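You operate a simulated robot arm through the tools that you are given. There is no shell and no other tool. Be economical: measure what you need, move in short steps, check, and stop when the job is done.

You are at the controls of a simulated two-armed robot. One attempt, no reset.

Task
Take the lid off the ink jar with the earliest date on the top of the kitting table and lay it down there. Fetch the spacer ring from the top of the service stand and set it on the ledge in the winder's window. Take the core on the top of the cleaning bench and put it away on the parts end of the set-up bench. Stack the grease cartridge marked "EP 1" from the desk top on top of the grease cartridge marked "EP 3". Open the red door, take the yellow lantern and put it on the low table top and shut the door again. Put the carton on the desk top away on the fourth shelf from the bottom of the blue rack. Put the order tag that says "5092" from the desk top on the low table top and the order tag marked "3175" on the square board on the back pallet. Take the soap bottle from the desk top and put it on the low table top. Open the red drawer, take the hold tray and put it in the inside of the red drawer and shut the drawer again. Lift the blue bin lid open. Do these in any order. Set down upright: core, yellow lantern, carton, soap bottle.

It is judged by the outcome, as a careful person would: the job done as asked, and still so three seconds after it is handed in. It fails if anything else is knocked over, pushed out of place, dropped, spilled or broken. A push-on lid holds only when it is set on centred and level and pressed home; a screw cap is set on level and turned clockwise until tight.

Robot
Two 7-joint arms with fingered hands on one trunk, on a base that drives. Base frame: it is fixed to the floor where the robot stands at the start and does not move with it; the origin is under the middle of the robot, x ahead of it, y to its left, z up; the surface under the hand at the start is at about z = 0.8. Readings come in m, degrees, newtons and seconds.
The left shoulder is at the start at [0.045, 0.104, 1.094], the right one opposite. With the tool pointing down near the work surface each hand reaches from about 0.26 to 0.6 m from the robot's upright axis, wherever it stands, measured 20 degrees to its own side. Places, roughly: blue bin lid [0.8, -8.2, 0.6]; carton [-9.5, -7, 0.75]; core [0.75, -8, 0.75]; fourth shelf of the blue rack [-8, -10.1, 1.2]; grease cartridge [-9.25, -7, 0.75]; hold tray [-9.5, -7.75, 0.75]; ink jar [0.5, 0, 0.75]; inside of the red drawer [-9.5, -5.8, 0.5]; ledge in the winder's window (31x14 cm) [-2.72, -5.52, 1.2]; low table top [-9.4, -5, 0.5]; order tag [-9.75, -7.75, 0.75]; parts end of the set-up bench [0.5, -2.4, 0.8]; red door [-10.1, -4.4, 1.3]; red drawer [-9.5, -5.8, 0.5]; soap bottle [-10, -7.75, 0.75]; spacer ring (4x4x2 cm) [-1.4, -6.5, 0.7]; square board on the back pallet [-7.8, -5.9, 0.7]; yellow lantern (7x8x16 cm) [-9.8, -4.6, 1.5]. Payload 2.4 kg a hand.
The TCP of each hand is the grasp point between the finger pads, 0.017 m short of the fingertips. In the tool frame z runs along the fingers and y along their closing line. Largest opening 0.088 m; the body of the gripper starts 0.047 m behind the TCP. The gripper is a hand of 2 fingers: y runs from the thumb to the fingers, the wrist lies at [0, 0, -0.165] in the tool frame, and closing takes about 1.5 s.
Orientation is that of the tool frame in the base frame, as [roll, pitch, yaw] about the fixed x, y, z axes, in that order (R = Rz(yaw) Ry(pitch) Rx(roll)). With the fingers straight down and closing along the base's y, the tool's x points along the base's -x, its y along +y and its z along -z.

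Tools
- The arms move only by the tool step_arm. It takes "left_moves", "right_moves" or both (then of equal length, played together; a hand with none holds still); each is a list of rows, each a list of 7 numbers: the shift along the tool's x, y, z in units of 250 mm (1.0 is 250 mm), then the turn, a rotation vector about the tool's x, y, z in units of 45 degrees (1.0 is 45 degrees), then the gripper command, from -1 (shut) to 1 (fully open), values between in proportion. In form: [[dx, dy, dz, ax, ay, az, jaw], ...]. A call has 1 to 10 rows; each row is the pose to reach, as a shift and turn from the pose commanded when the call began, along the tool's axes at that moment. A call with a number of a shift or a turn outside -1 to 1 is refused whole. Rows are played at 5 a second. More than 0.05 m and 8.6 degrees between two rows, or a gripper value outside its range, and nothing of the call is played. Where a pose cannot be reached the arm comes as near as it can. A force on the tool above 40 N (or 10 N above the force at the start of the call, whichever is more), or a blocked arm, ends the call early, and 0.2 s more pass. The fingers move at their own pace (about 0.153 m/s each) and stop on an object; they squeeze with about 32 N. The grip force told is the motor's: it shows also when the fingers shut on nothing. Time passes only in rows, and 0.2 s behind the last, so rows that repeat a pose let the fingers close. It gives the time, the measured TCP pose, the force on the tool (base axes), the opening and the grip force at its end, in the units of the frame above (readings bear some noise), with the torque about the TCP (base axes, N m) and any sound that the robot's microphone picked up.
- Cameras (640 x 400 px; columns grow to the right, rows downward): "scene" is now at [0.1237, -0.0031, 1.0304]; the picture's right is [-0.02, -1.00, 0.00], its down [-0.02, 0.00, -1.00] and it looks along [1.00, -0.02, -0.02] (base axes); focal length 214 px, centre (320, 200). "left" rides on the left gripper at [-0.05, 0.003, -0.064] in its tool frame; the picture's right is [-0.06, -1.00, 0.00], its down [0.78, -0.05, -0.62] and it looks along [0.62, -0.04, 0.79] (tool axes); focal length 275 px, centre (320, 200). "right" rides on the right gripper at [0.05, 0.003, -0.063] in its tool frame; the picture's right is [-0.06, 1.00, 0.00], its down [-0.78, -0.05, -0.62] and it looks along [-0.62, -0.04, 0.79] (tool axes); focal length 275 px, centre (320, 200). There is no depth. A picture from a camera that has moved, and an enlarged one, comes with that camera's place and axes in the base frame and with its lens.
- snapshot(camera): a new picture of that camera. No time passes.
- raise_lower(by): slides the trunk up (or, below 0, down) by that many m; the arms and the scene camera ride with it, the base frame stays. It gives what a move gives, with no picture.
- roll_base(legs): drives the robot by 1 to 6 legs, each [ahead, left, turn to the left] in m, m and degrees, along the robot's own axes; the way and the turn of a leg run together, so that a leg with both is an arc; at most 1.5 m and 180 degrees a leg. The arms and the cameras ride along, it lands a little off, and it stops where it bumps. It gives what a move gives.
- hand_shape(shape, hand): the hand has 2 fingers and takes this shape, open, in about a second: jaw (thumb against the fingers, like two jaws); tri (thumb and two fingers); tip (a fingertip pinch); poke (one finger out to press); point (the index stretched); flat (the hand flat); cup (the hand cupped); fist (a fist). The gripper value then closes the fingers along that shape, each until it touches; the sizes above hold for jaw. It gives what a move gives, with no picture.
- head_to(pan, tilt): turns the head with the scene camera to pan (to the left, within 60 degrees either way) and tilt (down, from -29 to 69), counted from straight ahead of the robot. It gives what a move gives.
- close_up(camera, box): a new picture of the part [left, top, right, bottom] of that camera's present view, enlarged. No time passes.
- finish_job(): hands the job in; it is judged then, once.

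Go step by step. Nothing tells you exact positions but the pictures and the camera data: compare them with the known pose of the tool, close in by small moves and look again before you grip or let go. The budget is 567 turns and 370 pictures, counting those below and the enlarged ones. Unless the task says otherwise, let go and move clear before handing in, and close with one line.

The tools are called after "Request:" by a JSON object that holds its "op" and its "data". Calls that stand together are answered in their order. step_arm: Moves the arms, as the interface text tells. Its arguments: {"type":"object","properties":{"left_moves":{"type":"array","items":{"type":"array","items":{"type":"number"}}},"right_moves":{"type":"array","items":{"type":"array","items":{"type":"number"}}}},"required":[]} The other tools are called the same way: raise_lower (by) slides the trunk up or down; hand_shape (shape, hand) gives the hand a shape; roll_base (legs) drives the base; head_to (pan, tilt) turns the head that bears the scene camera; snapshot (camera) takes a picture; close_up (camera, box) takes an enlarged picture of a part of a camera's view; finish_job () hands the job in.

At the start:

```text
time: 0.0
left_tool_pos: [0.3667, 0.1338, 1.1522]
left_ee_rot: [-180.0, -0.1, -180.0]
left_wrist_force: [-0.2, 0.2, -0.6]
left_ft_torque: [-0.02, 0.02, 0.0]
left_width: 0.0879
left_gripper_force: 0.1
left_shape: jaw
right_tool_pos: [0.3659, -0.1898, 1.116]
right_ee_rot: [-179.8, 0.0, -179.9]
right_wrist_force: [0.7, 0.3, 0.2]
right_ft_torque: [0.04, 0.04, 0.01]
right_width: 0.0878
right_gripper_force: 0.0
right_shape: jaw
trunk travel left (down, up): [-0.325, 0.525]
robot x, y, heading: [0.0023, 0.0008, 0.0]
head pan, tilt: [-1.3, 1.2]
```

scene: 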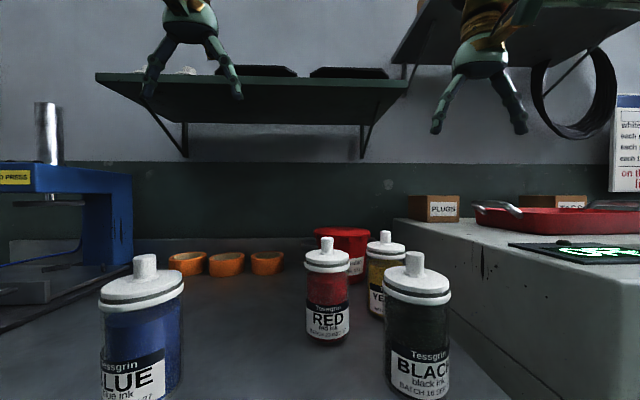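
right: 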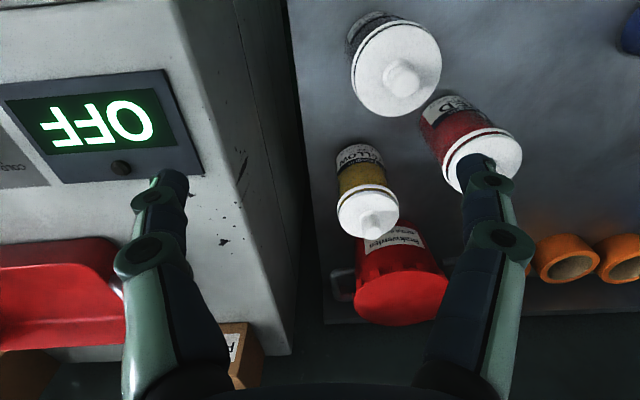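
left: 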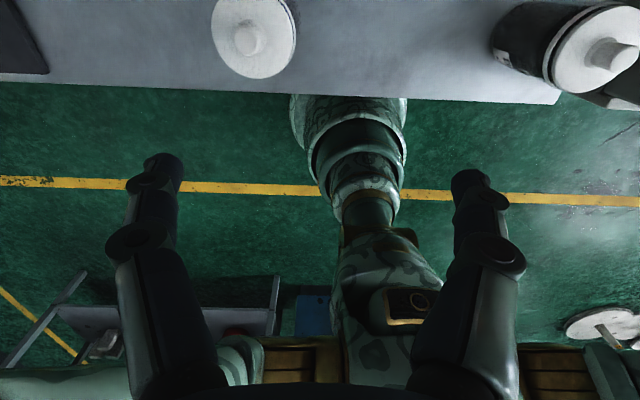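

I see four ink jars (blue, red, yellow, black) on the kitting table in front. I will look at their labels to read the dates.

Request:
{"op": "head_to", "data": {"pan": 0, "tilt": 25}}

Request:
{"op": "snapshot", "data": {"camera": "scene"}}

Request:
{"op": "close_up", "data": {"camera": "scene", "box": [280, 60, 480, 260]}}

```text
time: 0.9
left_tool_pos: [0.3672, 0.1339, 1.153]
left_ee_rot: [-180.0, 0.0, 179.9]
left_wrist_force: [-0.2, -0.2, 0.0]
left_ft_torque: [0.0, -0.03, -0.02]
left_width: 0.0879
left_gripper_force: 0.0
left_shape: jaw
right_tool_pos: [0.3664, -0.1892, 1.1165]
right_ee_rot: [-179.9, 0.0, -179.9]
right_wrist_force: [-0.5, -0.5, -0.2]
right_ft_torque: [0.0, 0.01, -0.04]
right_width: 0.0878
right_gripper_force: 0.1
right_shape: jaw
trunk travel left (down, up): [-0.325, 0.525]
robot x, y, heading: [-0.0036, -0.0023, 0.0]
head pan, tilt: [0.0, 25.0]
```

```text
366 pictures are left
camera scene: at [0.1253, -0.001, 0.992], right [0.0, -1.0, 0.0], down [-0.42, 0.0, -0.91], along [0.91, 0.0, -0.42], focal length 214 px, centre (320, 200)
```

scene: 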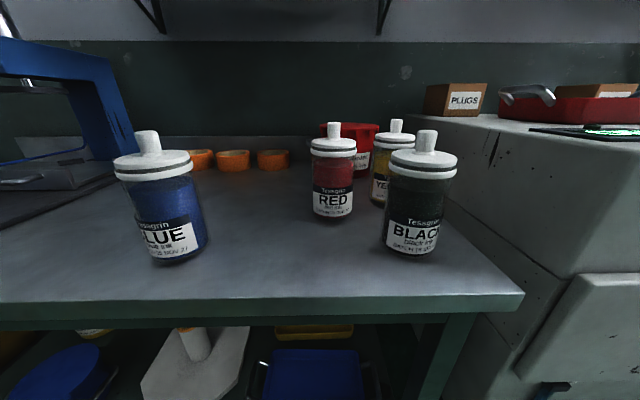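

```text
2.00 times, centred on (380, 160) of scene
camera zoom: at [0.1253, -0.001, 0.992], right [0.0, -1.0, 0.0], down [-0.42, 0.0, -0.91], along [0.91, 0.0, -0.42], focal length 429 px, centre (200, 280)
```

zoom: 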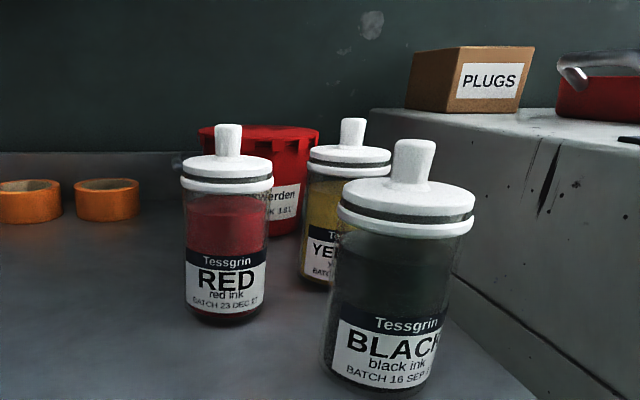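

Request:
{"op": "close_up", "data": {"camera": "scene", "box": [380, 210, 460, 260]}}

Request:
{"op": "close_up", "data": {"camera": "scene", "box": [300, 180, 390, 230]}}

Request:
{"op": "close_up", "data": {"camera": "scene", "box": [130, 210, 210, 260]}}

```text
8.00 times, centred on (420, 235) of scene
camera zoom: at [0.1253, -0.001, 0.992], right [0.0, -1.0, 0.0], down [-0.42, 0.0, -0.91], along [0.91, 0.0, -0.42], focal length 1716 px, centre (-480, -80)
```

zoom: 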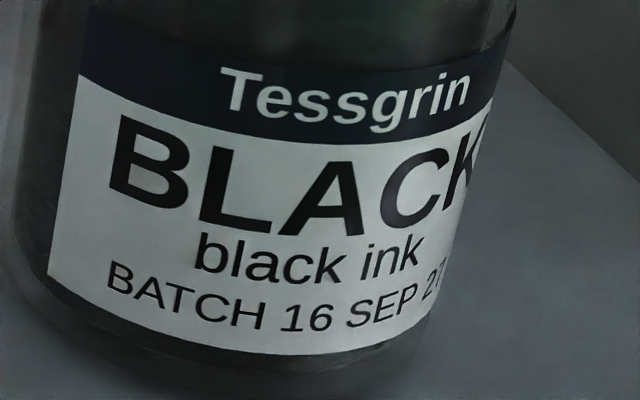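

```text
7.11 times, centred on (345, 205) of scene
camera zoom: at [0.1253, -0.001, 0.992], right [0.0, -1.0, 0.0], down [-0.42, 0.0, -0.91], along [0.91, 0.0, -0.42], focal length 1525 px, centre (142, 164)
```

zoom: 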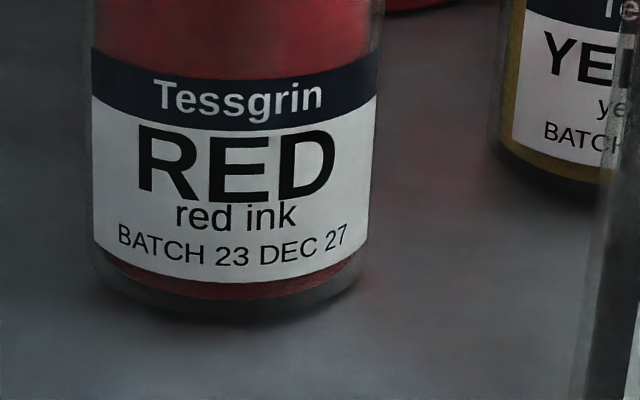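

```text
8.00 times, centred on (170, 235) of scene
camera zoom: at [0.1253, -0.001, 0.992], right [0.0, -1.0, 0.0], down [-0.42, 0.0, -0.91], along [0.91, 0.0, -0.42], focal length 1716 px, centre (1520, -80)
```

zoom: 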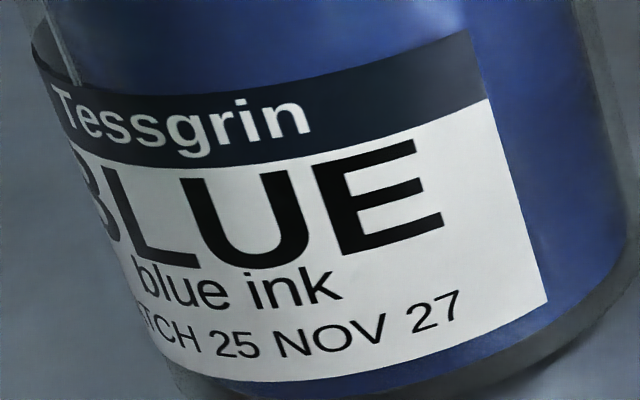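

Black 16 Sep 27, red 23 Dec 27, blue 25 Nov 27; yellow is hidden. I shift left a bit to read it.

Request:
{"op": "roll_base", "data": {"legs": [[0, 0.15, 0]]}}

Request:
{"op": "snapshot", "data": {"camera": "scene"}}

Request:
{"op": "close_up", "data": {"camera": "scene", "box": [390, 160, 480, 230]}}

```text
time: 2.3
left_tool_pos: [0.3661, 0.2856, 1.1533]
left_ee_rot: [180.0, 0.0, -180.0]
left_wrist_force: [0.1, -0.5, 0.7]
left_ft_torque: [0.01, -0.01, 0.01]
left_width: 0.0882
left_gripper_force: 0.1
left_shape: jaw
right_tool_pos: [0.3664, -0.0383, 1.1167]
right_ee_rot: [-179.9, 0.0, -180.0]
right_wrist_force: [0.4, 0.1, 0.4]
right_ft_torque: [-0.01, 0.01, 0.0]
right_width: 0.088
right_gripper_force: 0.0
right_shape: jaw
trunk travel left (down, up): [-0.325, 0.525]
robot x, y, heading: [0.0, 0.1501, 0.1]
head pan, tilt: [0.0, 25.0]
```

```text
361 pictures are left
camera scene: at [0.1253, 0.1505, 0.9919], right [0.0, -1.0, 0.0], down [-0.42, 0.0, -0.91], along [0.91, 0.0, -0.42], focal length 214 px, centre (320, 200)
```

scene: 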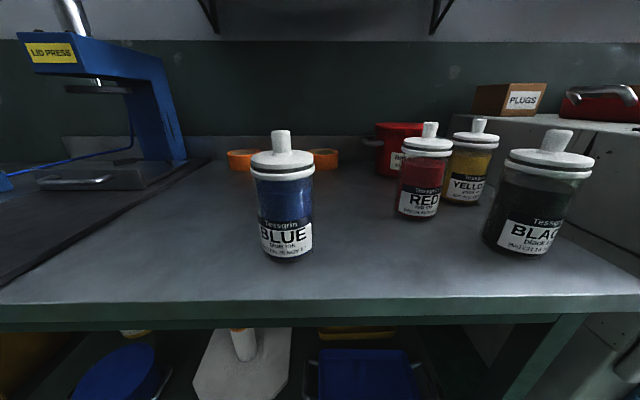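

```text
5.71 times, centred on (435, 195) of scene
camera zoom: at [0.1253, 0.1505, 0.9919], right [0.0, -1.0, 0.0], down [-0.42, 0.0, -0.91], along [0.91, 0.0, -0.42], focal length 1226 px, centre (-337, 229)
```

zoom: 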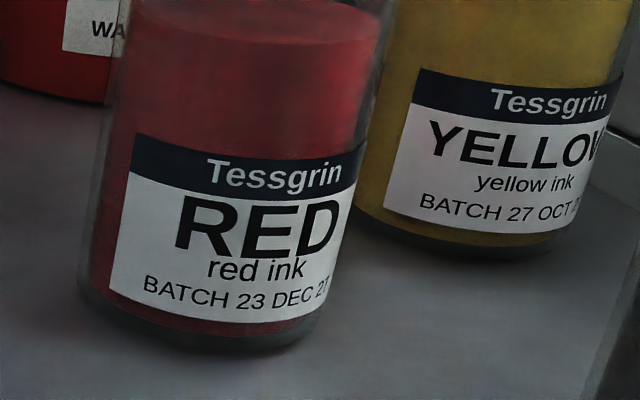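

Request:
{"op": "close_up", "data": {"camera": "scene", "box": [464, 185, 488, 205]}}

Request:
{"op": "close_up", "data": {"camera": "scene", "box": [535, 235, 565, 260]}}

```text
16.00 times, centred on (476, 195) of scene
camera zoom: at [0.1253, 0.1505, 0.9919], right [0.0, -1.0, 0.0], down [-0.42, 0.0, -0.91], along [0.91, 0.0, -0.42], focal length 3432 px, centre (-2176, 280)
```

zoom: 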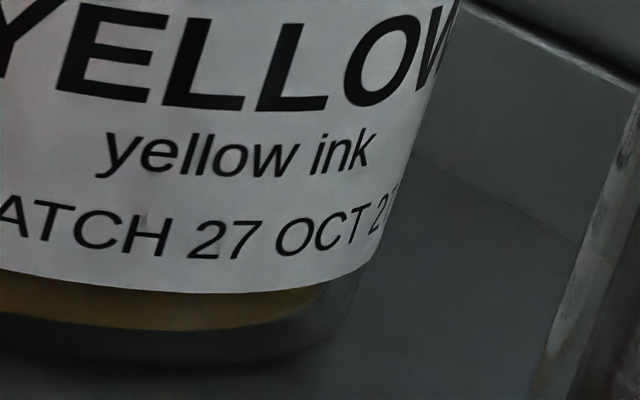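

```text
16.00 times, centred on (550, 248) of scene
camera zoom: at [0.1253, 0.1505, 0.9919], right [0.0, -1.0, 0.0], down [-0.42, 0.0, -0.91], along [0.91, 0.0, -0.42], focal length 3432 px, centre (-3360, -560)
```

zoom: 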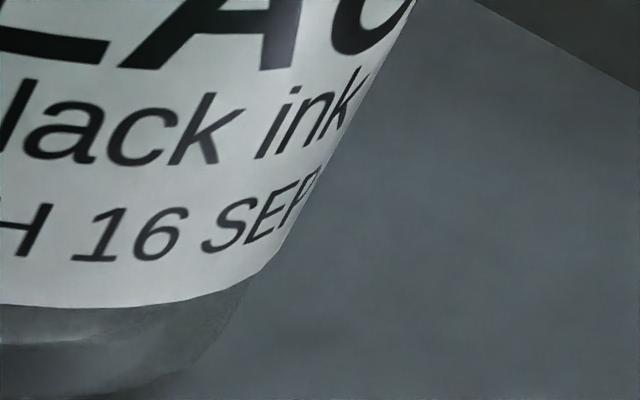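

Request:
{"op": "roll_base", "data": {"legs": [[0, -0.4, 0]]}}

Request:
{"op": "snapshot", "data": {"camera": "scene"}}

```text
time: 4.7
left_tool_pos: [0.3662, -0.1132, 1.1523]
left_ee_rot: [-179.9, 0.1, 179.4]
left_wrist_force: [0.3, 1.4, 0.0]
left_ft_torque: [-0.02, 0.02, 0.0]
left_width: 0.0882
left_gripper_force: 0.1
left_shape: jaw
right_tool_pos: [0.3609, -0.4367, 1.116]
right_ee_rot: [-179.8, 0.1, 179.4]
right_wrist_force: [0.3, 0.4, 0.1]
right_ft_torque: [0.01, 0.03, -0.01]
right_width: 0.0878
right_gripper_force: 0.1
right_shape: jaw
trunk travel left (down, up): [-0.325, 0.525]
robot x, y, heading: [-0.0011, -0.2428, -0.7]
head pan, tilt: [0.0, 25.0]
```

```text
357 pictures are left
camera scene: at [0.123, -0.2456, 0.9919], right [-0.01, -1.0, 0.0], down [-0.42, 0.01, -0.91], along [0.91, -0.01, -0.42], focal length 214 px, centre (320, 200)
```

scene: 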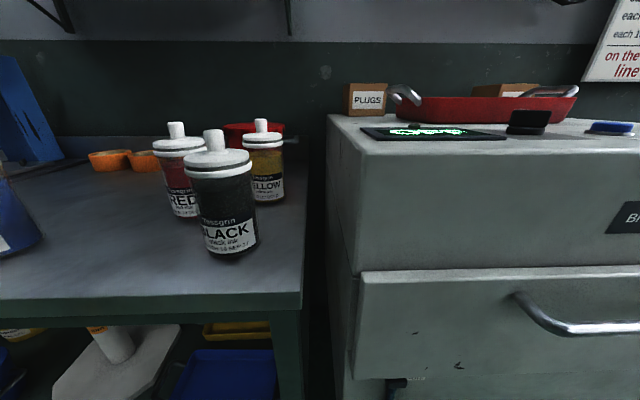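

Request:
{"op": "close_up", "data": {"camera": "scene", "box": [240, 180, 290, 210]}}

Request:
{"op": "close_up", "data": {"camera": "scene", "box": [200, 230, 265, 260]}}

Request:
{"op": "close_up", "data": {"camera": "scene", "box": [575, 0, 640, 85]}}

Request:
{"op": "snapshot", "data": {"camera": "left"}}

```text
12.80 times, centred on (265, 195) of scene
camera zoom: at [0.123, -0.2456, 0.9919], right [-0.01, -1.0, 0.0], down [-0.42, 0.01, -0.91], along [0.91, -0.01, -0.42], focal length 2745 px, centre (1024, 264)
```

zoom: 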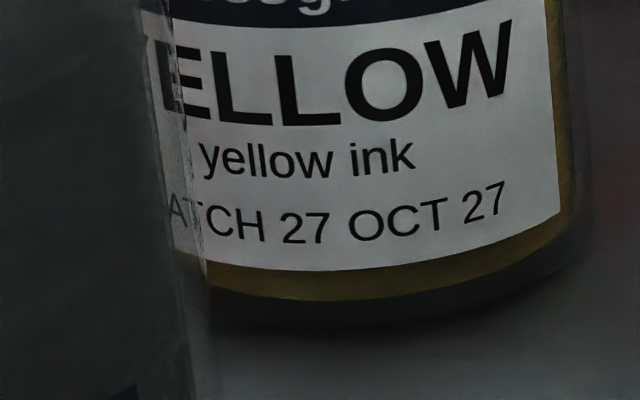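

```text
9.85 times, centred on (232, 245) of scene
camera zoom: at [0.123, -0.2456, 0.9919], right [-0.01, -1.0, 0.0], down [-0.42, 0.01, -0.91], along [0.91, -0.01, -0.42], focal length 2112 px, centre (1182, -243)
```

zoom: 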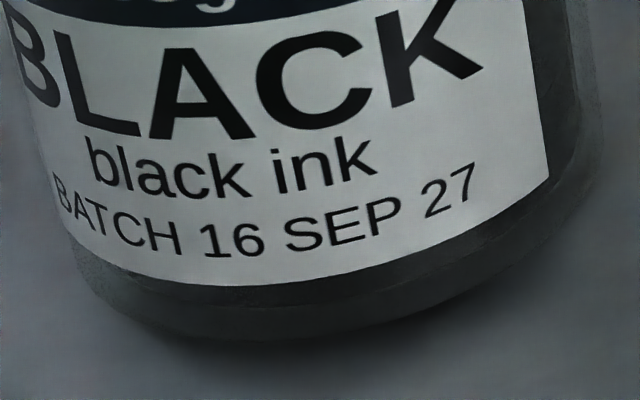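

```text
4.71 times, centred on (608, 42) of scene
camera zoom: at [0.123, -0.2456, 0.9919], right [-0.01, -1.0, 0.0], down [-0.42, 0.01, -0.91], along [0.91, -0.01, -0.42], focal length 1009 px, centre (-1033, 941)
```

zoom: 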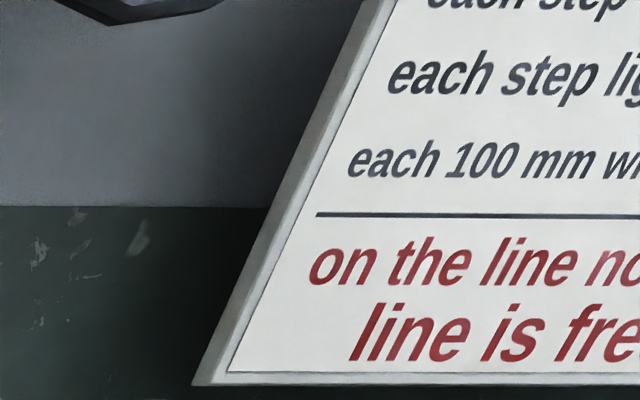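

```text
353 pictures are left
camera left: at [0.4148, -0.1116, 1.2156], right [0.05, -1.0, 0.0], down [-0.78, -0.04, 0.62], along [-0.62, -0.03, -0.79], focal length 275 px, centre (320, 200)
```

left: 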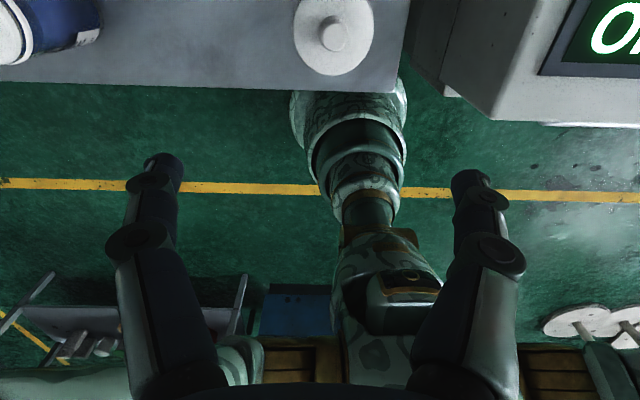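

Black (16 Sep 27) is the earliest. The left hand is nearly above its knob at about (0.383, -0.124, 0.96); I go down part of the way and check.

Request:
{"op": "step_arm", "data": {"left_moves": [[-0.03, -0.02, 0.15, 0, 0, 0, 1], [-0.068, -0.044, 0.3, 0, 0, 0, 1], [-0.068, -0.044, 0.45, 0, 0, 0, 1], [-0.068, -0.044, 0.6, 0, 0, 0, 1], [-0.068, -0.044, 0.6, 0, 0, 0, 1]]}}

Request:
{"op": "snapshot", "data": {"camera": "left"}}

Request:
{"op": "snapshot", "data": {"camera": "scene"}}

```text
time: 5.9
left_tool_pos: [0.382, -0.1256, 1.0049]
left_ee_rot: [-180.0, 0.0, 179.3]
left_wrist_force: [0.0, -0.3, 0.1]
left_ft_torque: [0.01, 0.04, 0.0]
left_width: 0.088
left_gripper_force: 0.1
left_shape: jaw
right_tool_pos: [0.3606, -0.4357, 1.1166]
right_ee_rot: [-180.0, 0.0, 179.4]
right_wrist_force: [0.1, 0.1, -0.1]
right_ft_torque: [-0.02, 0.02, 0.02]
right_width: 0.0879
right_gripper_force: 0.0
right_shape: jaw
trunk travel left (down, up): [-0.325, 0.525]
robot x, y, heading: [-0.0029, -0.2473, -0.6]
head pan, tilt: [0.0, 25.0]
```

```text
352 pictures are left
camera left: at [0.4315, -0.1224, 1.0662], right [0.05, -1.0, 0.0], down [-0.78, -0.04, 0.62], along [-0.62, -0.03, -0.79], focal length 275 px, centre (320, 200)
```

left: 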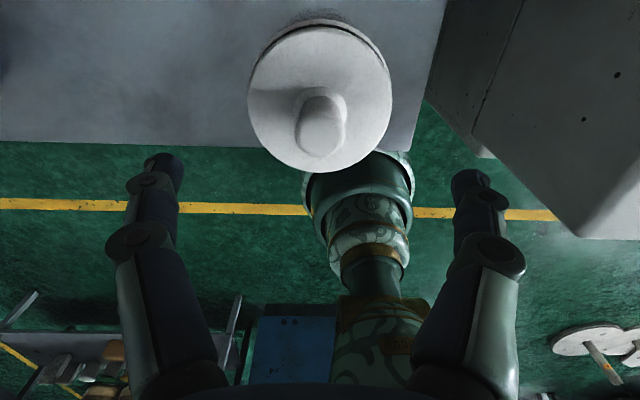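

```text
351 pictures are left
camera scene: at [0.123, -0.2454, 0.9919], right [-0.01, -1.0, 0.0], down [-0.42, 0.01, -0.91], along [0.91, -0.01, -0.42], focal length 214 px, centre (320, 200)
```

scene: 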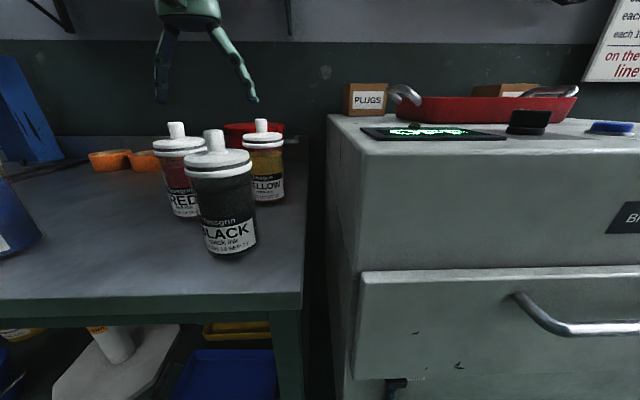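

Request:
{"op": "step_arm", "data": {"left_moves": [[0, 0, 0.12, 0, 0, 0, 1], [0, 0, 0.22, 0, 0, 0, 1], [0, 0, 0.22, 0, 0, 0, 1], [0, 0, 0.22, 0, 0, 0, -1], [0, 0, 0.22, 0, 0, 0, -1], [0, 0, 0.22, 0, 0, 0, -1], [0, 0, 0.22, 0, 0, 0, -1], [0, 0, 0.22, 0, 0, 0, -1]]}}

Request:
{"op": "snapshot", "data": {"camera": "scene"}}

```text
time: 7.7
left_tool_pos: [0.3834, -0.1253, 0.9477]
left_ee_rot: [-180.0, 0.0, 179.2]
left_wrist_force: [0.4, 0.3, 3.3]
left_ft_torque: [0.14, -0.02, -0.02]
left_width: 0.0576
left_gripper_force: 31.8
left_shape: jaw
right_tool_pos: [0.3606, -0.4369, 1.116]
right_ee_rot: [-180.0, -0.1, 179.3]
right_wrist_force: [-0.4, -0.7, -0.1]
right_ft_torque: [-0.02, 0.04, 0.0]
right_width: 0.0878
right_gripper_force: 0.1
right_shape: jaw
trunk travel left (down, up): [-0.325, 0.525]
robot x, y, heading: [-0.001, -0.242, -0.5]
head pan, tilt: [0.0, 25.0]
```

```text
350 pictures are left
camera scene: at [0.1229, -0.2454, 0.9919], right [-0.01, -1.0, 0.0], down [-0.42, 0.01, -0.91], along [0.91, -0.01, -0.42], focal length 214 px, centre (320, 200)
```

scene: 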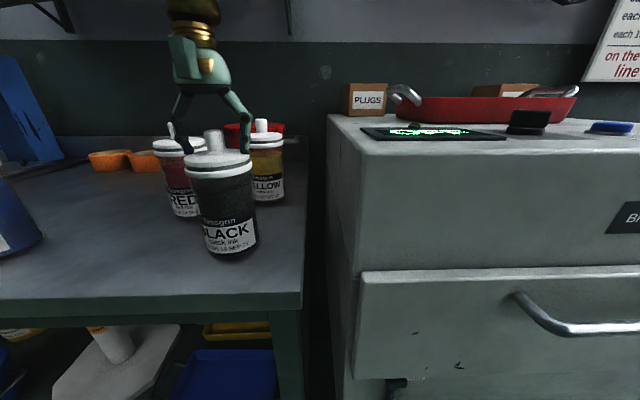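

Request:
{"op": "step_arm", "data": {"left_moves": [[0, 0, 0, 0, 0, 0, -1], [0, 0, 0, 0, 0, 0, -1]]}}

Request:
{"op": "close_up", "data": {"camera": "scene", "box": [140, 80, 300, 180]}}

Request:
{"op": "snapshot", "data": {"camera": "left"}}

```text
time: 8.3
left_tool_pos: [0.3811, -0.1239, 0.9479]
left_ee_rot: [180.0, 0.0, 179.3]
left_wrist_force: [-0.1, 0.9, 3.1]
left_ft_torque: [0.18, -0.04, -0.01]
left_width: 0.0578
left_gripper_force: 31.3
left_shape: jaw
right_tool_pos: [0.3615, -0.4358, 1.1155]
right_ee_rot: [-179.9, 0.0, 179.3]
right_wrist_force: [-0.9, -0.1, -0.2]
right_ft_torque: [0.01, 0.01, 0.05]
right_width: 0.0878
right_gripper_force: 0.0
right_shape: jaw
trunk travel left (down, up): [-0.325, 0.525]
robot x, y, heading: [0.0007, -0.2453, -0.7]
head pan, tilt: [0.0, 25.0]
```

```text
4.00 times, centred on (220, 130) of scene
camera zoom: at [0.1229, -0.2454, 0.9919], right [-0.01, -1.0, 0.0], down [-0.42, 0.01, -0.91], along [0.91, -0.01, -0.42], focal length 858 px, centre (720, 480)
```

zoom: 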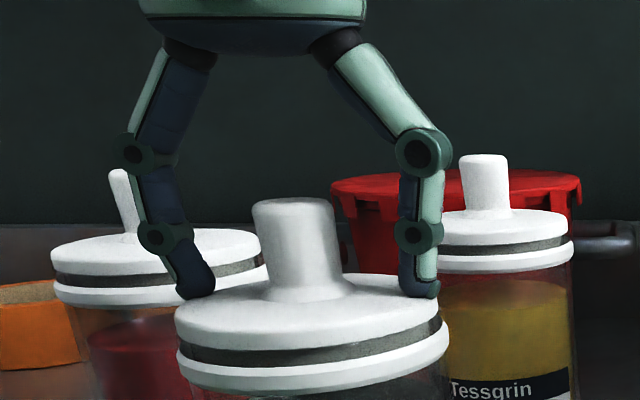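

```text
348 pictures are left
camera left: at [0.4315, -0.123, 1.0112], right [0.05, -1.0, 0.0], down [-0.78, -0.04, 0.62], along [-0.62, -0.03, -0.79], focal length 275 px, centre (320, 200)
```

left: 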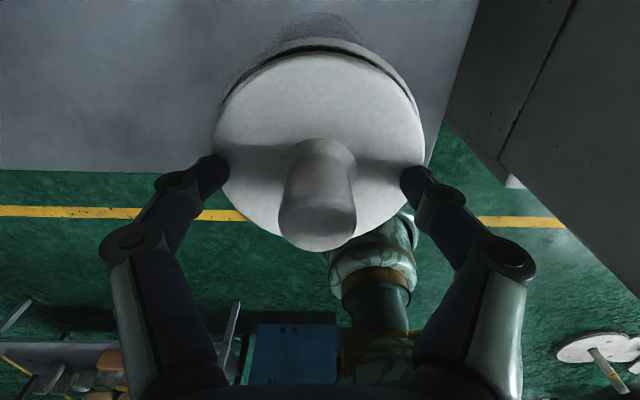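

The fingertips caught on the lid plate. I open, raise about 1 cm and close on the knob again.

Request:
{"op": "step_arm", "data": {"left_moves": [[0, 0, 0, 0, 0, 0, 0.3], [0, 0, -0.05, 0, 0, 0, 0.3], [0, 0, -0.05, 0, 0, 0, -1], [0, 0, -0.05, 0, 0, 0, -1], [0, 0, -0.05, 0, 0, 0, -1], [0, 0, -0.05, 0, 0, 0, -1], [0, 0, -0.05, 0, 0, 0, -1]]}}

Request:
{"op": "close_up", "data": {"camera": "scene", "box": [140, 80, 300, 180]}}

```text
time: 9.9
left_tool_pos: [0.3815, -0.1248, 0.9607]
left_ee_rot: [-179.9, 0.1, 179.3]
left_wrist_force: [-0.1, 0.4, -0.6]
left_ft_torque: [0.04, 0.0, 0.01]
left_width: 0.0164
left_gripper_force: 31.8
left_shape: jaw
right_tool_pos: [0.3606, -0.4373, 1.117]
right_ee_rot: [-179.9, 0.0, 179.3]
right_wrist_force: [0.8, -0.9, 0.6]
right_ft_torque: [0.0, -0.01, 0.04]
right_width: 0.0877
right_gripper_force: 0.1
right_shape: jaw
trunk travel left (down, up): [-0.325, 0.525]
robot x, y, heading: [-0.0031, -0.2455, -0.7]
head pan, tilt: [0.0, 25.0]
heard: snap
```

```text
4.00 times, centred on (220, 130) of scene
camera zoom: at [0.123, -0.2455, 0.9919], right [-0.01, -1.0, 0.0], down [-0.42, 0.01, -0.91], along [0.91, -0.01, -0.42], focal length 858 px, centre (720, 480)
```

zoom: 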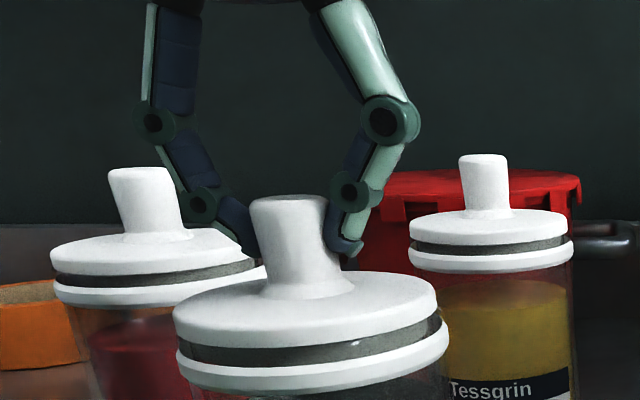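

A snap: the lid seems loosened. The knob appears held; lift gently.

Request:
{"op": "step_arm", "data": {"left_moves": [[0, 0, -0.04, 0, 0, 0, -1], [0, 0, -0.1, 0, 0, 0, -1], [0, 0, -0.2, 0, 0, 0, -1], [0, 0, -0.3, 0, 0, 0, -1]]}}

Request:
{"op": "snapshot", "data": {"camera": "scene"}}

```text
time: 10.9
left_tool_pos: [0.381, -0.1226, 1.036]
left_ee_rot: [180.0, 0.1, 179.4]
left_wrist_force: [0.0, -0.2, -1.2]
left_ft_torque: [-0.01, 0.02, 0.01]
left_width: 0.0165
left_gripper_force: 31.9
left_shape: jaw
right_tool_pos: [0.361, -0.4367, 1.1162]
right_ee_rot: [-179.8, 0.0, 179.3]
right_wrist_force: [-0.2, 0.5, -0.3]
right_ft_torque: [0.0, 0.0, 0.02]
right_width: 0.0878
right_gripper_force: 0.1
right_shape: jaw
trunk travel left (down, up): [-0.325, 0.525]
robot x, y, heading: [-0.0054, -0.2428, -0.8]
head pan, tilt: [0.0, 25.0]
```

```text
346 pictures are left
camera scene: at [0.123, -0.2454, 0.9919], right [-0.01, -1.0, 0.0], down [-0.42, 0.01, -0.91], along [0.91, -0.01, -0.42], focal length 214 px, centre (320, 200)
```

scene: 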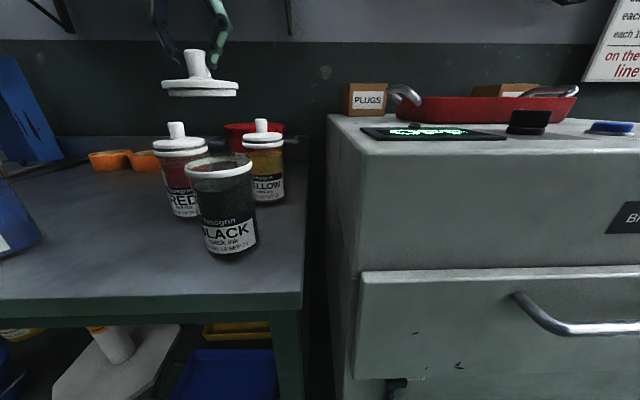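

The lid is off. I carry it left to the clear spot at about (0.38, 0.035) and lower it.

Request:
{"op": "step_arm", "data": {"left_moves": [[0, 0.16, 0, 0, 0, 0, -1], [0, 0.32, 0, 0, 0, 0, -1], [0, 0.48, 0, 0, 0, 0, -1], [0, 0.64, 0, 0, 0, 0, -1], [0, 0.64, 0.12, 0, 0, 0, -1], [0, 0.64, 0.26, 0, 0, 0, -1], [0, 0.64, 0.4, 0, 0, 0, -1], [0, 0.64, 0.54, 0, 0, 0, -1], [0, 0.64, 0.54, 0, 0, 0, -1]]}}

Request:
{"op": "snapshot", "data": {"camera": "scene"}}

```text
time: 12.9
left_tool_pos: [0.3851, 0.0367, 0.9013]
left_ee_rot: [180.0, 0.0, 179.4]
left_wrist_force: [-0.5, 0.1, -0.3]
left_ft_torque: [-0.01, -0.02, -0.02]
left_width: 0.0161
left_gripper_force: 32.1
left_shape: jaw
right_tool_pos: [0.3612, -0.4362, 1.1163]
right_ee_rot: [-180.0, 0.1, 179.2]
right_wrist_force: [-0.1, 0.0, -0.6]
right_ft_torque: [0.01, 0.01, -0.02]
right_width: 0.0879
right_gripper_force: 0.0
right_shape: jaw
trunk travel left (down, up): [-0.325, 0.525]
robot x, y, heading: [0.0002, -0.2417, -0.8]
head pan, tilt: [0.0, 25.0]
```

```text
345 pictures are left
camera scene: at [0.123, -0.2454, 0.9919], right [-0.01, -1.0, 0.0], down [-0.42, 0.01, -0.91], along [0.91, -0.01, -0.42], focal length 214 px, centre (320, 200)
```

scene: 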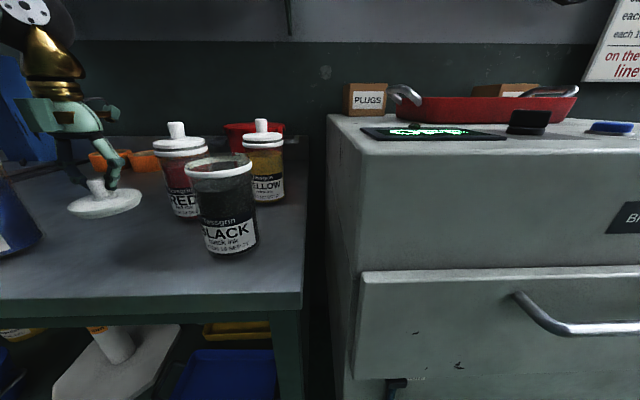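

Request:
{"op": "step_arm", "data": {"left_moves": [[0, 0, 0.04, 0, 0, 0, -1], [0, 0, 0.08, 0, 0, 0, -1], [0, 0, 0.12, 0, 0, 0, -1], [0, 0, 0.15, 0, 0, 0, -1]]}}

Request:
{"op": "close_up", "data": {"camera": "scene", "box": [20, 120, 180, 250]}}

```text
time: 13.9
left_tool_pos: [0.3846, 0.036, 0.863]
left_ee_rot: [180.0, -0.1, 179.3]
left_wrist_force: [-0.3, -0.4, -0.7]
left_ft_torque: [-0.02, 0.03, 0.03]
left_width: 0.0162
left_gripper_force: 32.6
left_shape: jaw
right_tool_pos: [0.3606, -0.437, 1.1167]
right_ee_rot: [-179.9, 0.1, 179.2]
right_wrist_force: [0.7, 0.4, -0.6]
right_ft_torque: [-0.01, 0.02, 0.0]
right_width: 0.088
right_gripper_force: 0.1
right_shape: jaw
trunk travel left (down, up): [-0.325, 0.525]
robot x, y, heading: [0.0003, -0.2429, -0.5]
head pan, tilt: [0.0, 25.0]
```

```text
3.08 times, centred on (100, 185) of scene
camera zoom: at [0.123, -0.2454, 0.9919], right [-0.01, -1.0, 0.0], down [-0.42, 0.01, -0.91], along [0.91, -0.01, -0.42], focal length 660 px, centre (997, 246)
```

zoom: 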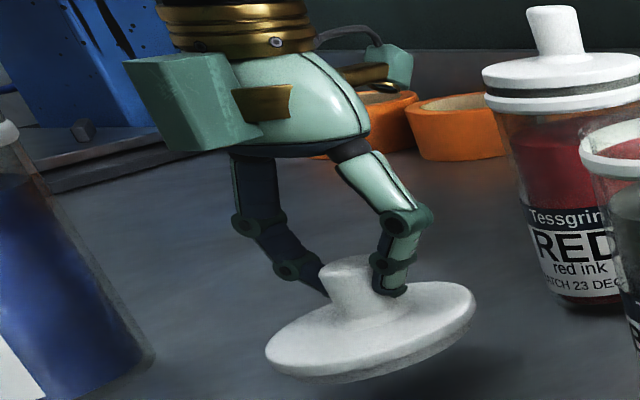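

Request:
{"op": "step_arm", "data": {"left_moves": [[0, 0, 0.03, 0, 0, 0, -1], [0, 0, 0.06, 0, 0, 0, -1], [0, 0, 0.08, 0, 0, 0, -1], [0, 0, 0.1, 0, 0, 0, -1]]}}

Request:
{"op": "close_up", "data": {"camera": "scene", "box": [20, 120, 180, 250]}}

```text
time: 14.9
left_tool_pos: [0.3843, 0.0355, 0.8389]
left_ee_rot: [-179.9, 0.2, 179.3]
left_wrist_force: [0.9, -0.7, 13.6]
left_ft_torque: [-0.03, -0.04, -0.01]
left_width: 0.0202
left_gripper_force: 32.6
left_shape: jaw
right_tool_pos: [0.3606, -0.4377, 1.1173]
right_ee_rot: [180.0, 0.1, 179.3]
right_wrist_force: [-0.1, -0.3, -1.1]
right_ft_torque: [0.01, -0.03, 0.01]
right_width: 0.0878
right_gripper_force: 0.0
right_shape: jaw
trunk travel left (down, up): [-0.325, 0.525]
robot x, y, heading: [-0.0018, -0.2372, -0.7]
head pan, tilt: [0.0, 25.0]
```

```text
3.08 times, centred on (100, 185) of scene
camera zoom: at [0.1225, -0.2459, 0.9922], right [-0.01, -1.0, 0.0], down [-0.42, 0.01, -0.91], along [0.91, -0.01, -0.42], focal length 660 px, centre (997, 246)
```

zoom: 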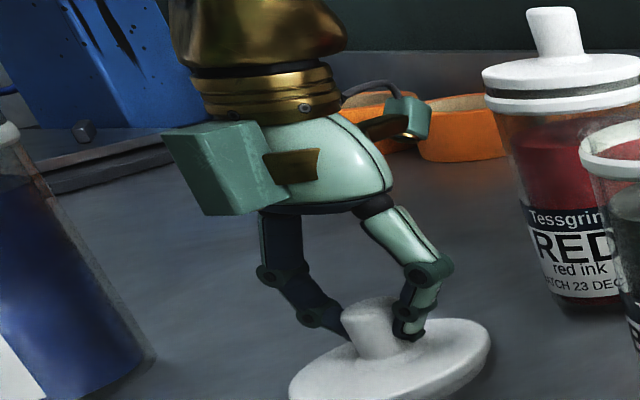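

Contact with the table (about 13 N). I open and rise.

Request:
{"op": "step_arm", "data": {"left_moves": [[0, 0, -0.01, 0, 0, 0, -1], [0, 0, -0.01, 0, 0, 0, -0.2], [0, 0, -0.01, 0, 0, 0, 0.6], [0, 0, -0.01, 0, 0, 0, 0.6], [0, 0, -0.01, 0, 0, 0, 0.6], [0, 0, -0.15, 0, 0, 0, 0.6], [0, 0, -0.3, 0, 0, 0, 0.6], [0, 0, -0.5, 0, 0, 0, 0.6], [0, 0, -0.7, 0, 0, 0, 0.6], [0, 0, -0.9, 0, 0, 0, 0.6]]}}

Request:
{"op": "snapshot", "data": {"camera": "scene"}}

```text
time: 17.1
left_tool_pos: [0.3868, 0.0337, 1.0636]
left_ee_rot: [180.0, -0.2, 179.2]
left_wrist_force: [0.1, 0.2, -1.1]
left_ft_torque: [-0.01, 0.0, 0.0]
left_width: 0.0702
left_gripper_force: 0.1
left_shape: jaw
right_tool_pos: [0.3605, -0.436, 1.1153]
right_ee_rot: [-179.9, -0.1, 179.3]
right_wrist_force: [0.4, 0.8, -0.4]
right_ft_torque: [0.04, -0.01, 0.01]
right_width: 0.088
right_gripper_force: 0.1
right_shape: jaw
trunk travel left (down, up): [-0.325, 0.525]
robot x, y, heading: [-0.0026, -0.2409, -0.7]
head pan, tilt: [0.0, 25.0]
```

```text
342 pictures are left
camera scene: at [0.1229, -0.2455, 0.9919], right [-0.01, -1.0, 0.0], down [-0.42, 0.01, -0.91], along [0.91, -0.01, -0.42], focal length 214 px, centre (320, 200)
```

scene: 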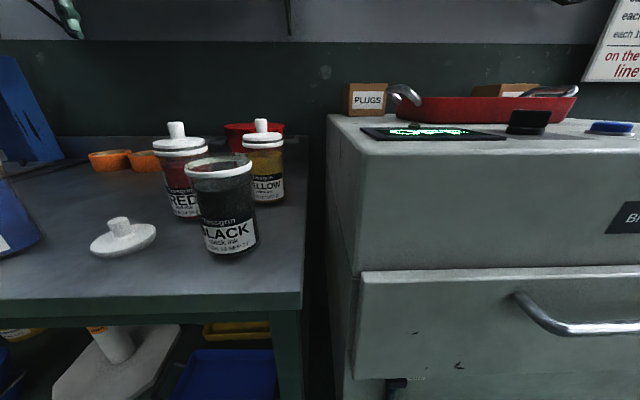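

Lid lies on the table. I tuck the left hand, back away from the bench, and look around toward the right side.

Request:
{"op": "step_arm", "data": {"left_moves": [[0, -0.15, -0.1, 0, 0, 0, 1], [0, -0.3, -0.2, 0, 0, 0, 1], [0, -0.45, -0.3, 0, 0, 0, 1], [0, -0.6, -0.36, 0, 0, 0, 1]]}}

Request:
{"op": "roll_base", "data": {"legs": [[-0.5, 0, 0], [0, 0, -90]]}}

Request:
{"op": "head_to", "data": {"pan": 0, "tilt": 10}}

Request:
{"op": "snapshot", "data": {"camera": "scene"}}

```text
time: 18.1
left_tool_pos: [0.3812, -0.1157, 1.1499]
left_ee_rot: [180.0, 0.0, 179.3]
left_wrist_force: [0.4, -0.1, 0.0]
left_ft_torque: [0.01, -0.01, 0.0]
left_width: 0.0883
left_gripper_force: 0.0
left_shape: jaw
right_tool_pos: [0.3611, -0.4363, 1.117]
right_ee_rot: [180.0, 0.0, 179.3]
right_wrist_force: [0.4, 0.7, 0.5]
right_ft_torque: [0.0, 0.01, 0.0]
right_width: 0.0879
right_gripper_force: 0.1
right_shape: jaw
trunk travel left (down, up): [-0.325, 0.525]
robot x, y, heading: [-0.0051, -0.2401, -0.4]
head pan, tilt: [0.0, 25.0]
```

```text
time: 24.9
left_tool_pos: [-0.3804, -0.6205, 1.1505]
left_ee_rot: [-179.9, 0.0, 88.9]
left_wrist_force: [-0.8, -0.3, 0.2]
left_ft_torque: [0.02, 0.02, -0.01]
left_width: 0.0876
left_gripper_force: 0.0
left_shape: jaw
right_tool_pos: [-0.7035, -0.595, 1.1162]
right_ee_rot: [-180.0, 0.0, 88.9]
right_wrist_force: [0.1, -0.3, 0.6]
right_ft_torque: [0.01, 0.0, -0.03]
right_width: 0.0878
right_gripper_force: 0.1
right_shape: jaw
trunk travel left (down, up): [-0.325, 0.525]
robot x, y, heading: [-0.5116, -0.2334, -91.0]
head pan, tilt: [0.0, 25.0]
```

```text
time: 25.7
left_tool_pos: [-0.3808, -0.6197, 1.1514]
left_ee_rot: [-180.0, 0.0, 88.8]
left_wrist_force: [0.0, -0.8, -0.9]
left_ft_torque: [-0.01, 0.01, -0.03]
left_width: 0.0879
left_gripper_force: 0.1
left_shape: jaw
right_tool_pos: [-0.7032, -0.596, 1.1155]
right_ee_rot: [-179.9, -0.1, 89.0]
right_wrist_force: [0.5, 0.8, -0.6]
right_ft_torque: [0.02, 0.02, -0.02]
right_width: 0.0878
right_gripper_force: 0.0
right_shape: jaw
trunk travel left (down, up): [-0.325, 0.525]
robot x, y, heading: [-0.503, -0.2359, -91.2]
head pan, tilt: [0.0, 10.0]
```

```text
341 pictures are left
camera scene: at [-0.5081, -0.361, 1.0162], right [-1.0, 0.02, 0.0], down [0.0, 0.17, -0.98], along [-0.02, -0.98, -0.17], focal length 214 px, centre (320, 200)
```

scene: 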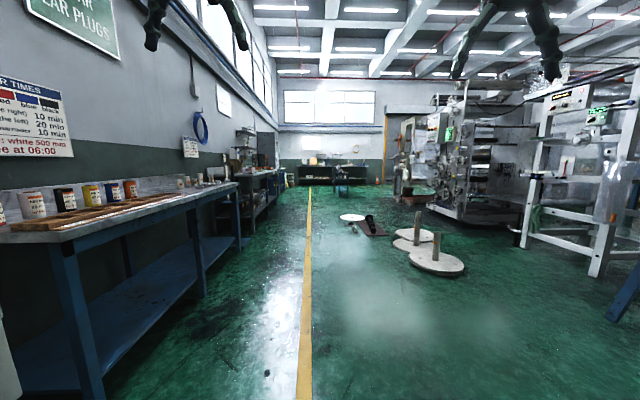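

The aisle along the yellow line (x ≈ -0.5) is clear. I drive down it toward the cleaning bench.

Request:
{"op": "roll_base", "data": {"legs": [[0, 0, 1.2], [1.5, 0, 0], [1.5, 0, 0], [1.5, 0, 0], [1.5, 0, 0]]}}

Request:
{"op": "snapshot", "data": {"camera": "scene"}}

```text
time: 54.5
left_tool_pos: [-0.2008, -6.5961, 1.1508]
left_ee_rot: [-180.0, 0.0, 92.7]
left_wrist_force: [-0.2, -0.3, -0.2]
left_ft_torque: [-0.01, 0.01, -0.01]
left_width: 0.0881
left_gripper_force: 0.1
left_shape: jaw
right_tool_pos: [-0.5241, -6.5939, 1.117]
right_ee_rot: [-179.9, 0.0, 92.6]
right_wrist_force: [0.2, 0.3, 0.2]
right_ft_torque: [0.01, -0.03, -0.03]
right_width: 0.0879
right_gripper_force: 0.1
right_shape: jaw
trunk travel left (down, up): [-0.325, 0.525]
robot x, y, heading: [-0.3491, -6.2228, -87.4]
head pan, tilt: [0.0, 10.0]
```

```text
340 pictures are left
camera scene: at [-0.3439, -6.3463, 1.0162], right [-1.0, -0.04, 0.0], down [-0.01, 0.17, -0.98], along [0.04, -0.98, -0.17], focal length 214 px, centre (320, 200)
```

scene: 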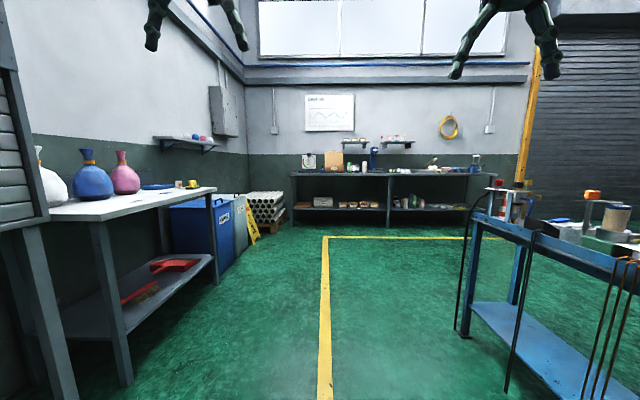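

Request:
{"op": "roll_base", "data": {"legs": [[0, 0, -2.6], [1.5, 0, 0], [0, 0, 90]]}}

Request:
{"op": "snapshot", "data": {"camera": "scene"}}

```text
time: 66.3
left_tool_pos: [0.0158, -7.6139, 1.1506]
left_ee_rot: [180.0, 0.0, 179.4]
left_wrist_force: [-0.2, -0.3, 0.2]
left_ft_torque: [0.0, 0.03, 0.01]
left_width: 0.088
left_gripper_force: 0.2
left_shape: jaw
right_tool_pos: [-0.0046, -7.9368, 1.1155]
right_ee_rot: [-179.9, -0.1, 179.4]
right_wrist_force: [-1.0, 0.2, -0.7]
right_ft_torque: [-0.04, 0.01, -0.02]
right_width: 0.0879
right_gripper_force: 0.1
right_shape: jaw
trunk travel left (down, up): [-0.325, 0.525]
robot x, y, heading: [-0.3674, -7.7439, -0.8]
head pan, tilt: [0.0, 10.0]
```

```text
339 pictures are left
camera scene: at [-0.2429, -7.7446, 1.0162], right [-0.01, -1.0, 0.0], down [-0.17, 0.0, -0.98], along [0.98, -0.01, -0.17], focal length 214 px, centre (320, 200)
```

scene: 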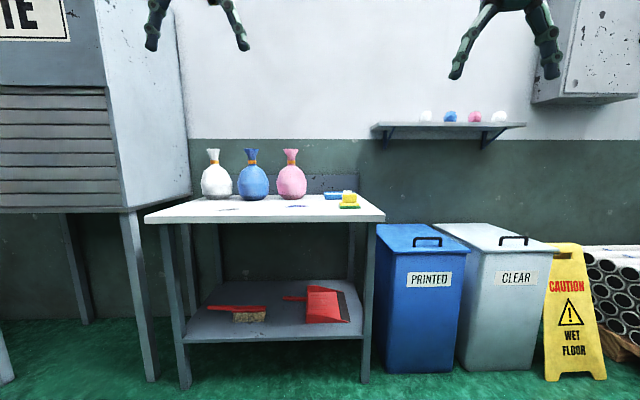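

Request:
{"op": "close_up", "data": {"camera": "scene", "box": [140, 140, 400, 230]}}

Request:
{"op": "close_up", "data": {"camera": "scene", "box": [300, 165, 400, 225]}}

```text
2.46 times, centred on (270, 185) of scene
camera zoom: at [-0.2429, -7.7446, 1.0162], right [-0.01, -1.0, 0.0], down [-0.17, 0.0, -0.98], along [0.98, -0.01, -0.17], focal length 528 px, centre (443, 237)
```

zoom: 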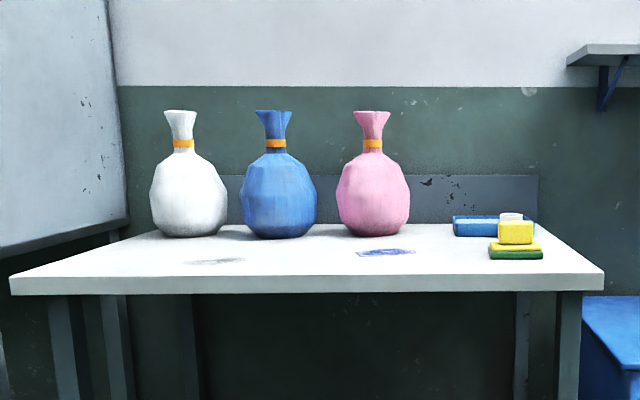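

```text
6.40 times, centred on (350, 195) of scene
camera zoom: at [-0.2429, -7.7446, 1.0162], right [-0.01, -1.0, 0.0], down [-0.17, 0.0, -0.98], along [0.98, -0.01, -0.17], focal length 1373 px, centre (128, 232)
```

zoom: 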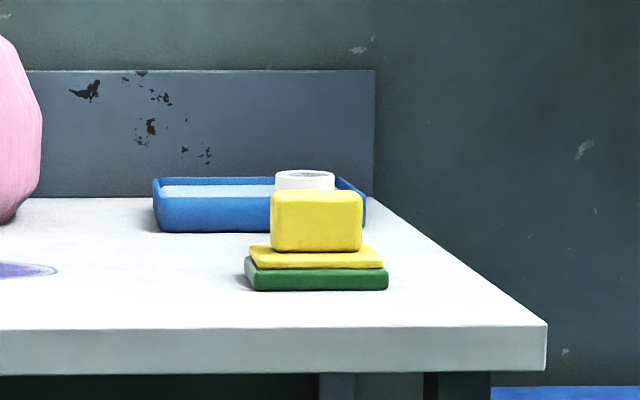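

The core stands behind the sponges near the bench's right end. I drive closer to the bench.

Request:
{"op": "roll_base", "data": {"legs": [[0.6, 0, 0.8]]}}

Request:
{"op": "head_to", "data": {"pan": -15, "tilt": 25}}

Request:
{"op": "snapshot", "data": {"camera": "scene"}}

Request:
{"op": "snapshot", "data": {"camera": "right"}}

```text
time: 69.7
left_tool_pos: [0.6148, -7.6088, 1.1506]
left_ee_rot: [-179.9, 0.0, -179.7]
left_wrist_force: [-0.8, 0.2, 0.9]
left_ft_torque: [0.0, 0.02, -0.01]
left_width: 0.0879
left_gripper_force: 0.1
left_shape: jaw
right_tool_pos: [0.5984, -7.9308, 1.1155]
right_ee_rot: [-180.0, -0.1, -179.6]
right_wrist_force: [0.1, 0.3, 0.4]
right_ft_torque: [0.0, 0.02, 0.03]
right_width: 0.0879
right_gripper_force: 0.1
right_shape: jaw
trunk travel left (down, up): [-0.325, 0.525]
robot x, y, heading: [0.2328, -7.7445, 0.2]
head pan, tilt: [0.0, 10.0]
```

```text
time: 70.4
left_tool_pos: [0.6139, -7.6088, 1.1503]
left_ee_rot: [180.0, 0.0, -179.7]
left_wrist_force: [-0.1, -0.4, -0.2]
left_ft_torque: [-0.01, -0.01, -0.04]
left_width: 0.0879
left_gripper_force: 0.0
left_shape: jaw
right_tool_pos: [0.5995, -7.9296, 1.1166]
right_ee_rot: [-179.9, 0.0, -179.6]
right_wrist_force: [-0.7, 0.0, 0.7]
right_ft_torque: [0.01, 0.01, 0.0]
right_width: 0.0879
right_gripper_force: 0.0
right_shape: jaw
trunk travel left (down, up): [-0.325, 0.525]
robot x, y, heading: [0.2349, -7.7432, 0.3]
head pan, tilt: [-15.0, 25.0]
```

```text
336 pictures are left
camera scene: at [0.3544, -7.7678, 0.9919], right [-0.25, -0.97, 0.0], down [-0.41, 0.11, -0.91], along [0.88, -0.23, -0.42], focal length 214 px, centre (320, 200)
```

scene: 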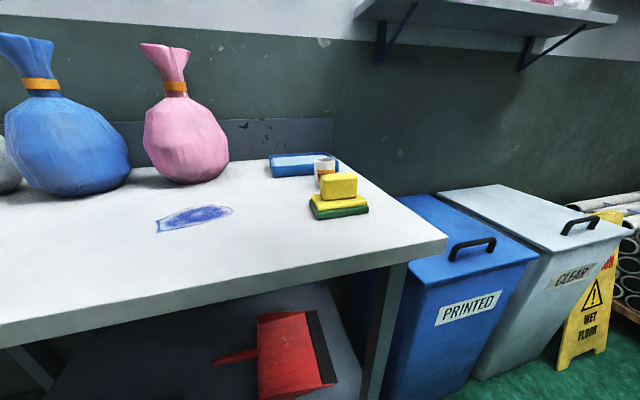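

```text
335 pictures are left
camera right: at [0.5486, -7.9272, 1.1793], right [0.06, 1.0, 0.0], down [0.78, -0.04, 0.62], along [0.62, -0.04, -0.79], focal length 275 px, centre (320, 200)
```

right: 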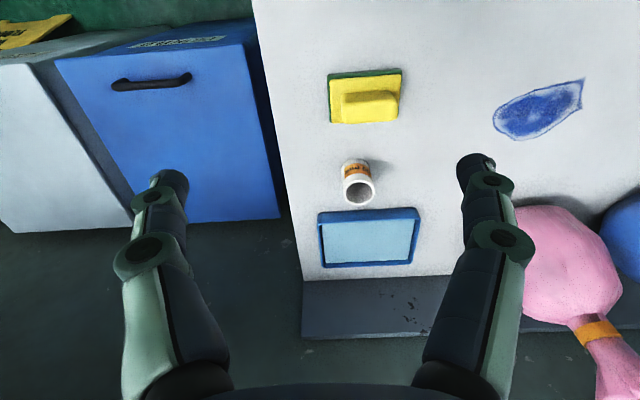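

The core is located near (0.772, -7.889), top about 0.88. Right hand goes above it first.

Request:
{"op": "step_arm", "data": {"right_moves": [[-0.17, 0.04, 0.1, 0, 0, 0, 1], [-0.34, 0.08, 0.2, 0, 0, 0, 1], [-0.51, 0.12, 0.3, 0, 0, 0, 1], [-0.69, 0.162, 0.4, 0, 0, 0, 1], [-0.69, 0.162, 0.55, 0, 0, 0, 1], [-0.69, 0.162, 0.63, 0, 0, 0, 1], [-0.69, 0.162, 0.63, 0, 0, 0, 1]]}}

Request:
{"op": "snapshot", "data": {"camera": "scene"}}

Request:
{"op": "snapshot", "data": {"camera": "right"}}

```text
refused: row 1 steps farther than a row can; nothing moved
```

```text
334 pictures are left
camera scene: at [0.3544, -7.7678, 0.9919], right [-0.25, -0.97, 0.0], down [-0.41, 0.11, -0.91], along [0.88, -0.23, -0.42], focal length 214 px, centre (320, 200)
```

scene: 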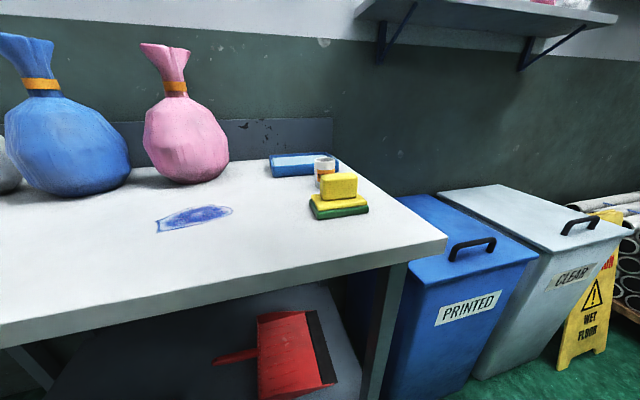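

```text
333 pictures are left
camera right: at [0.5486, -7.9272, 1.1793], right [0.06, 1.0, 0.0], down [0.78, -0.04, 0.62], along [0.62, -0.04, -0.79], focal length 275 px, centre (320, 200)
```

right: 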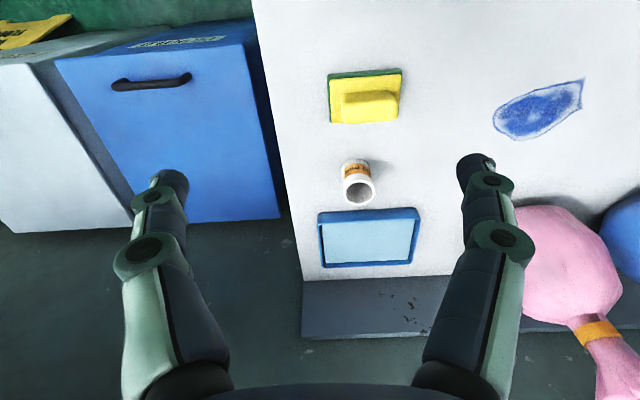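

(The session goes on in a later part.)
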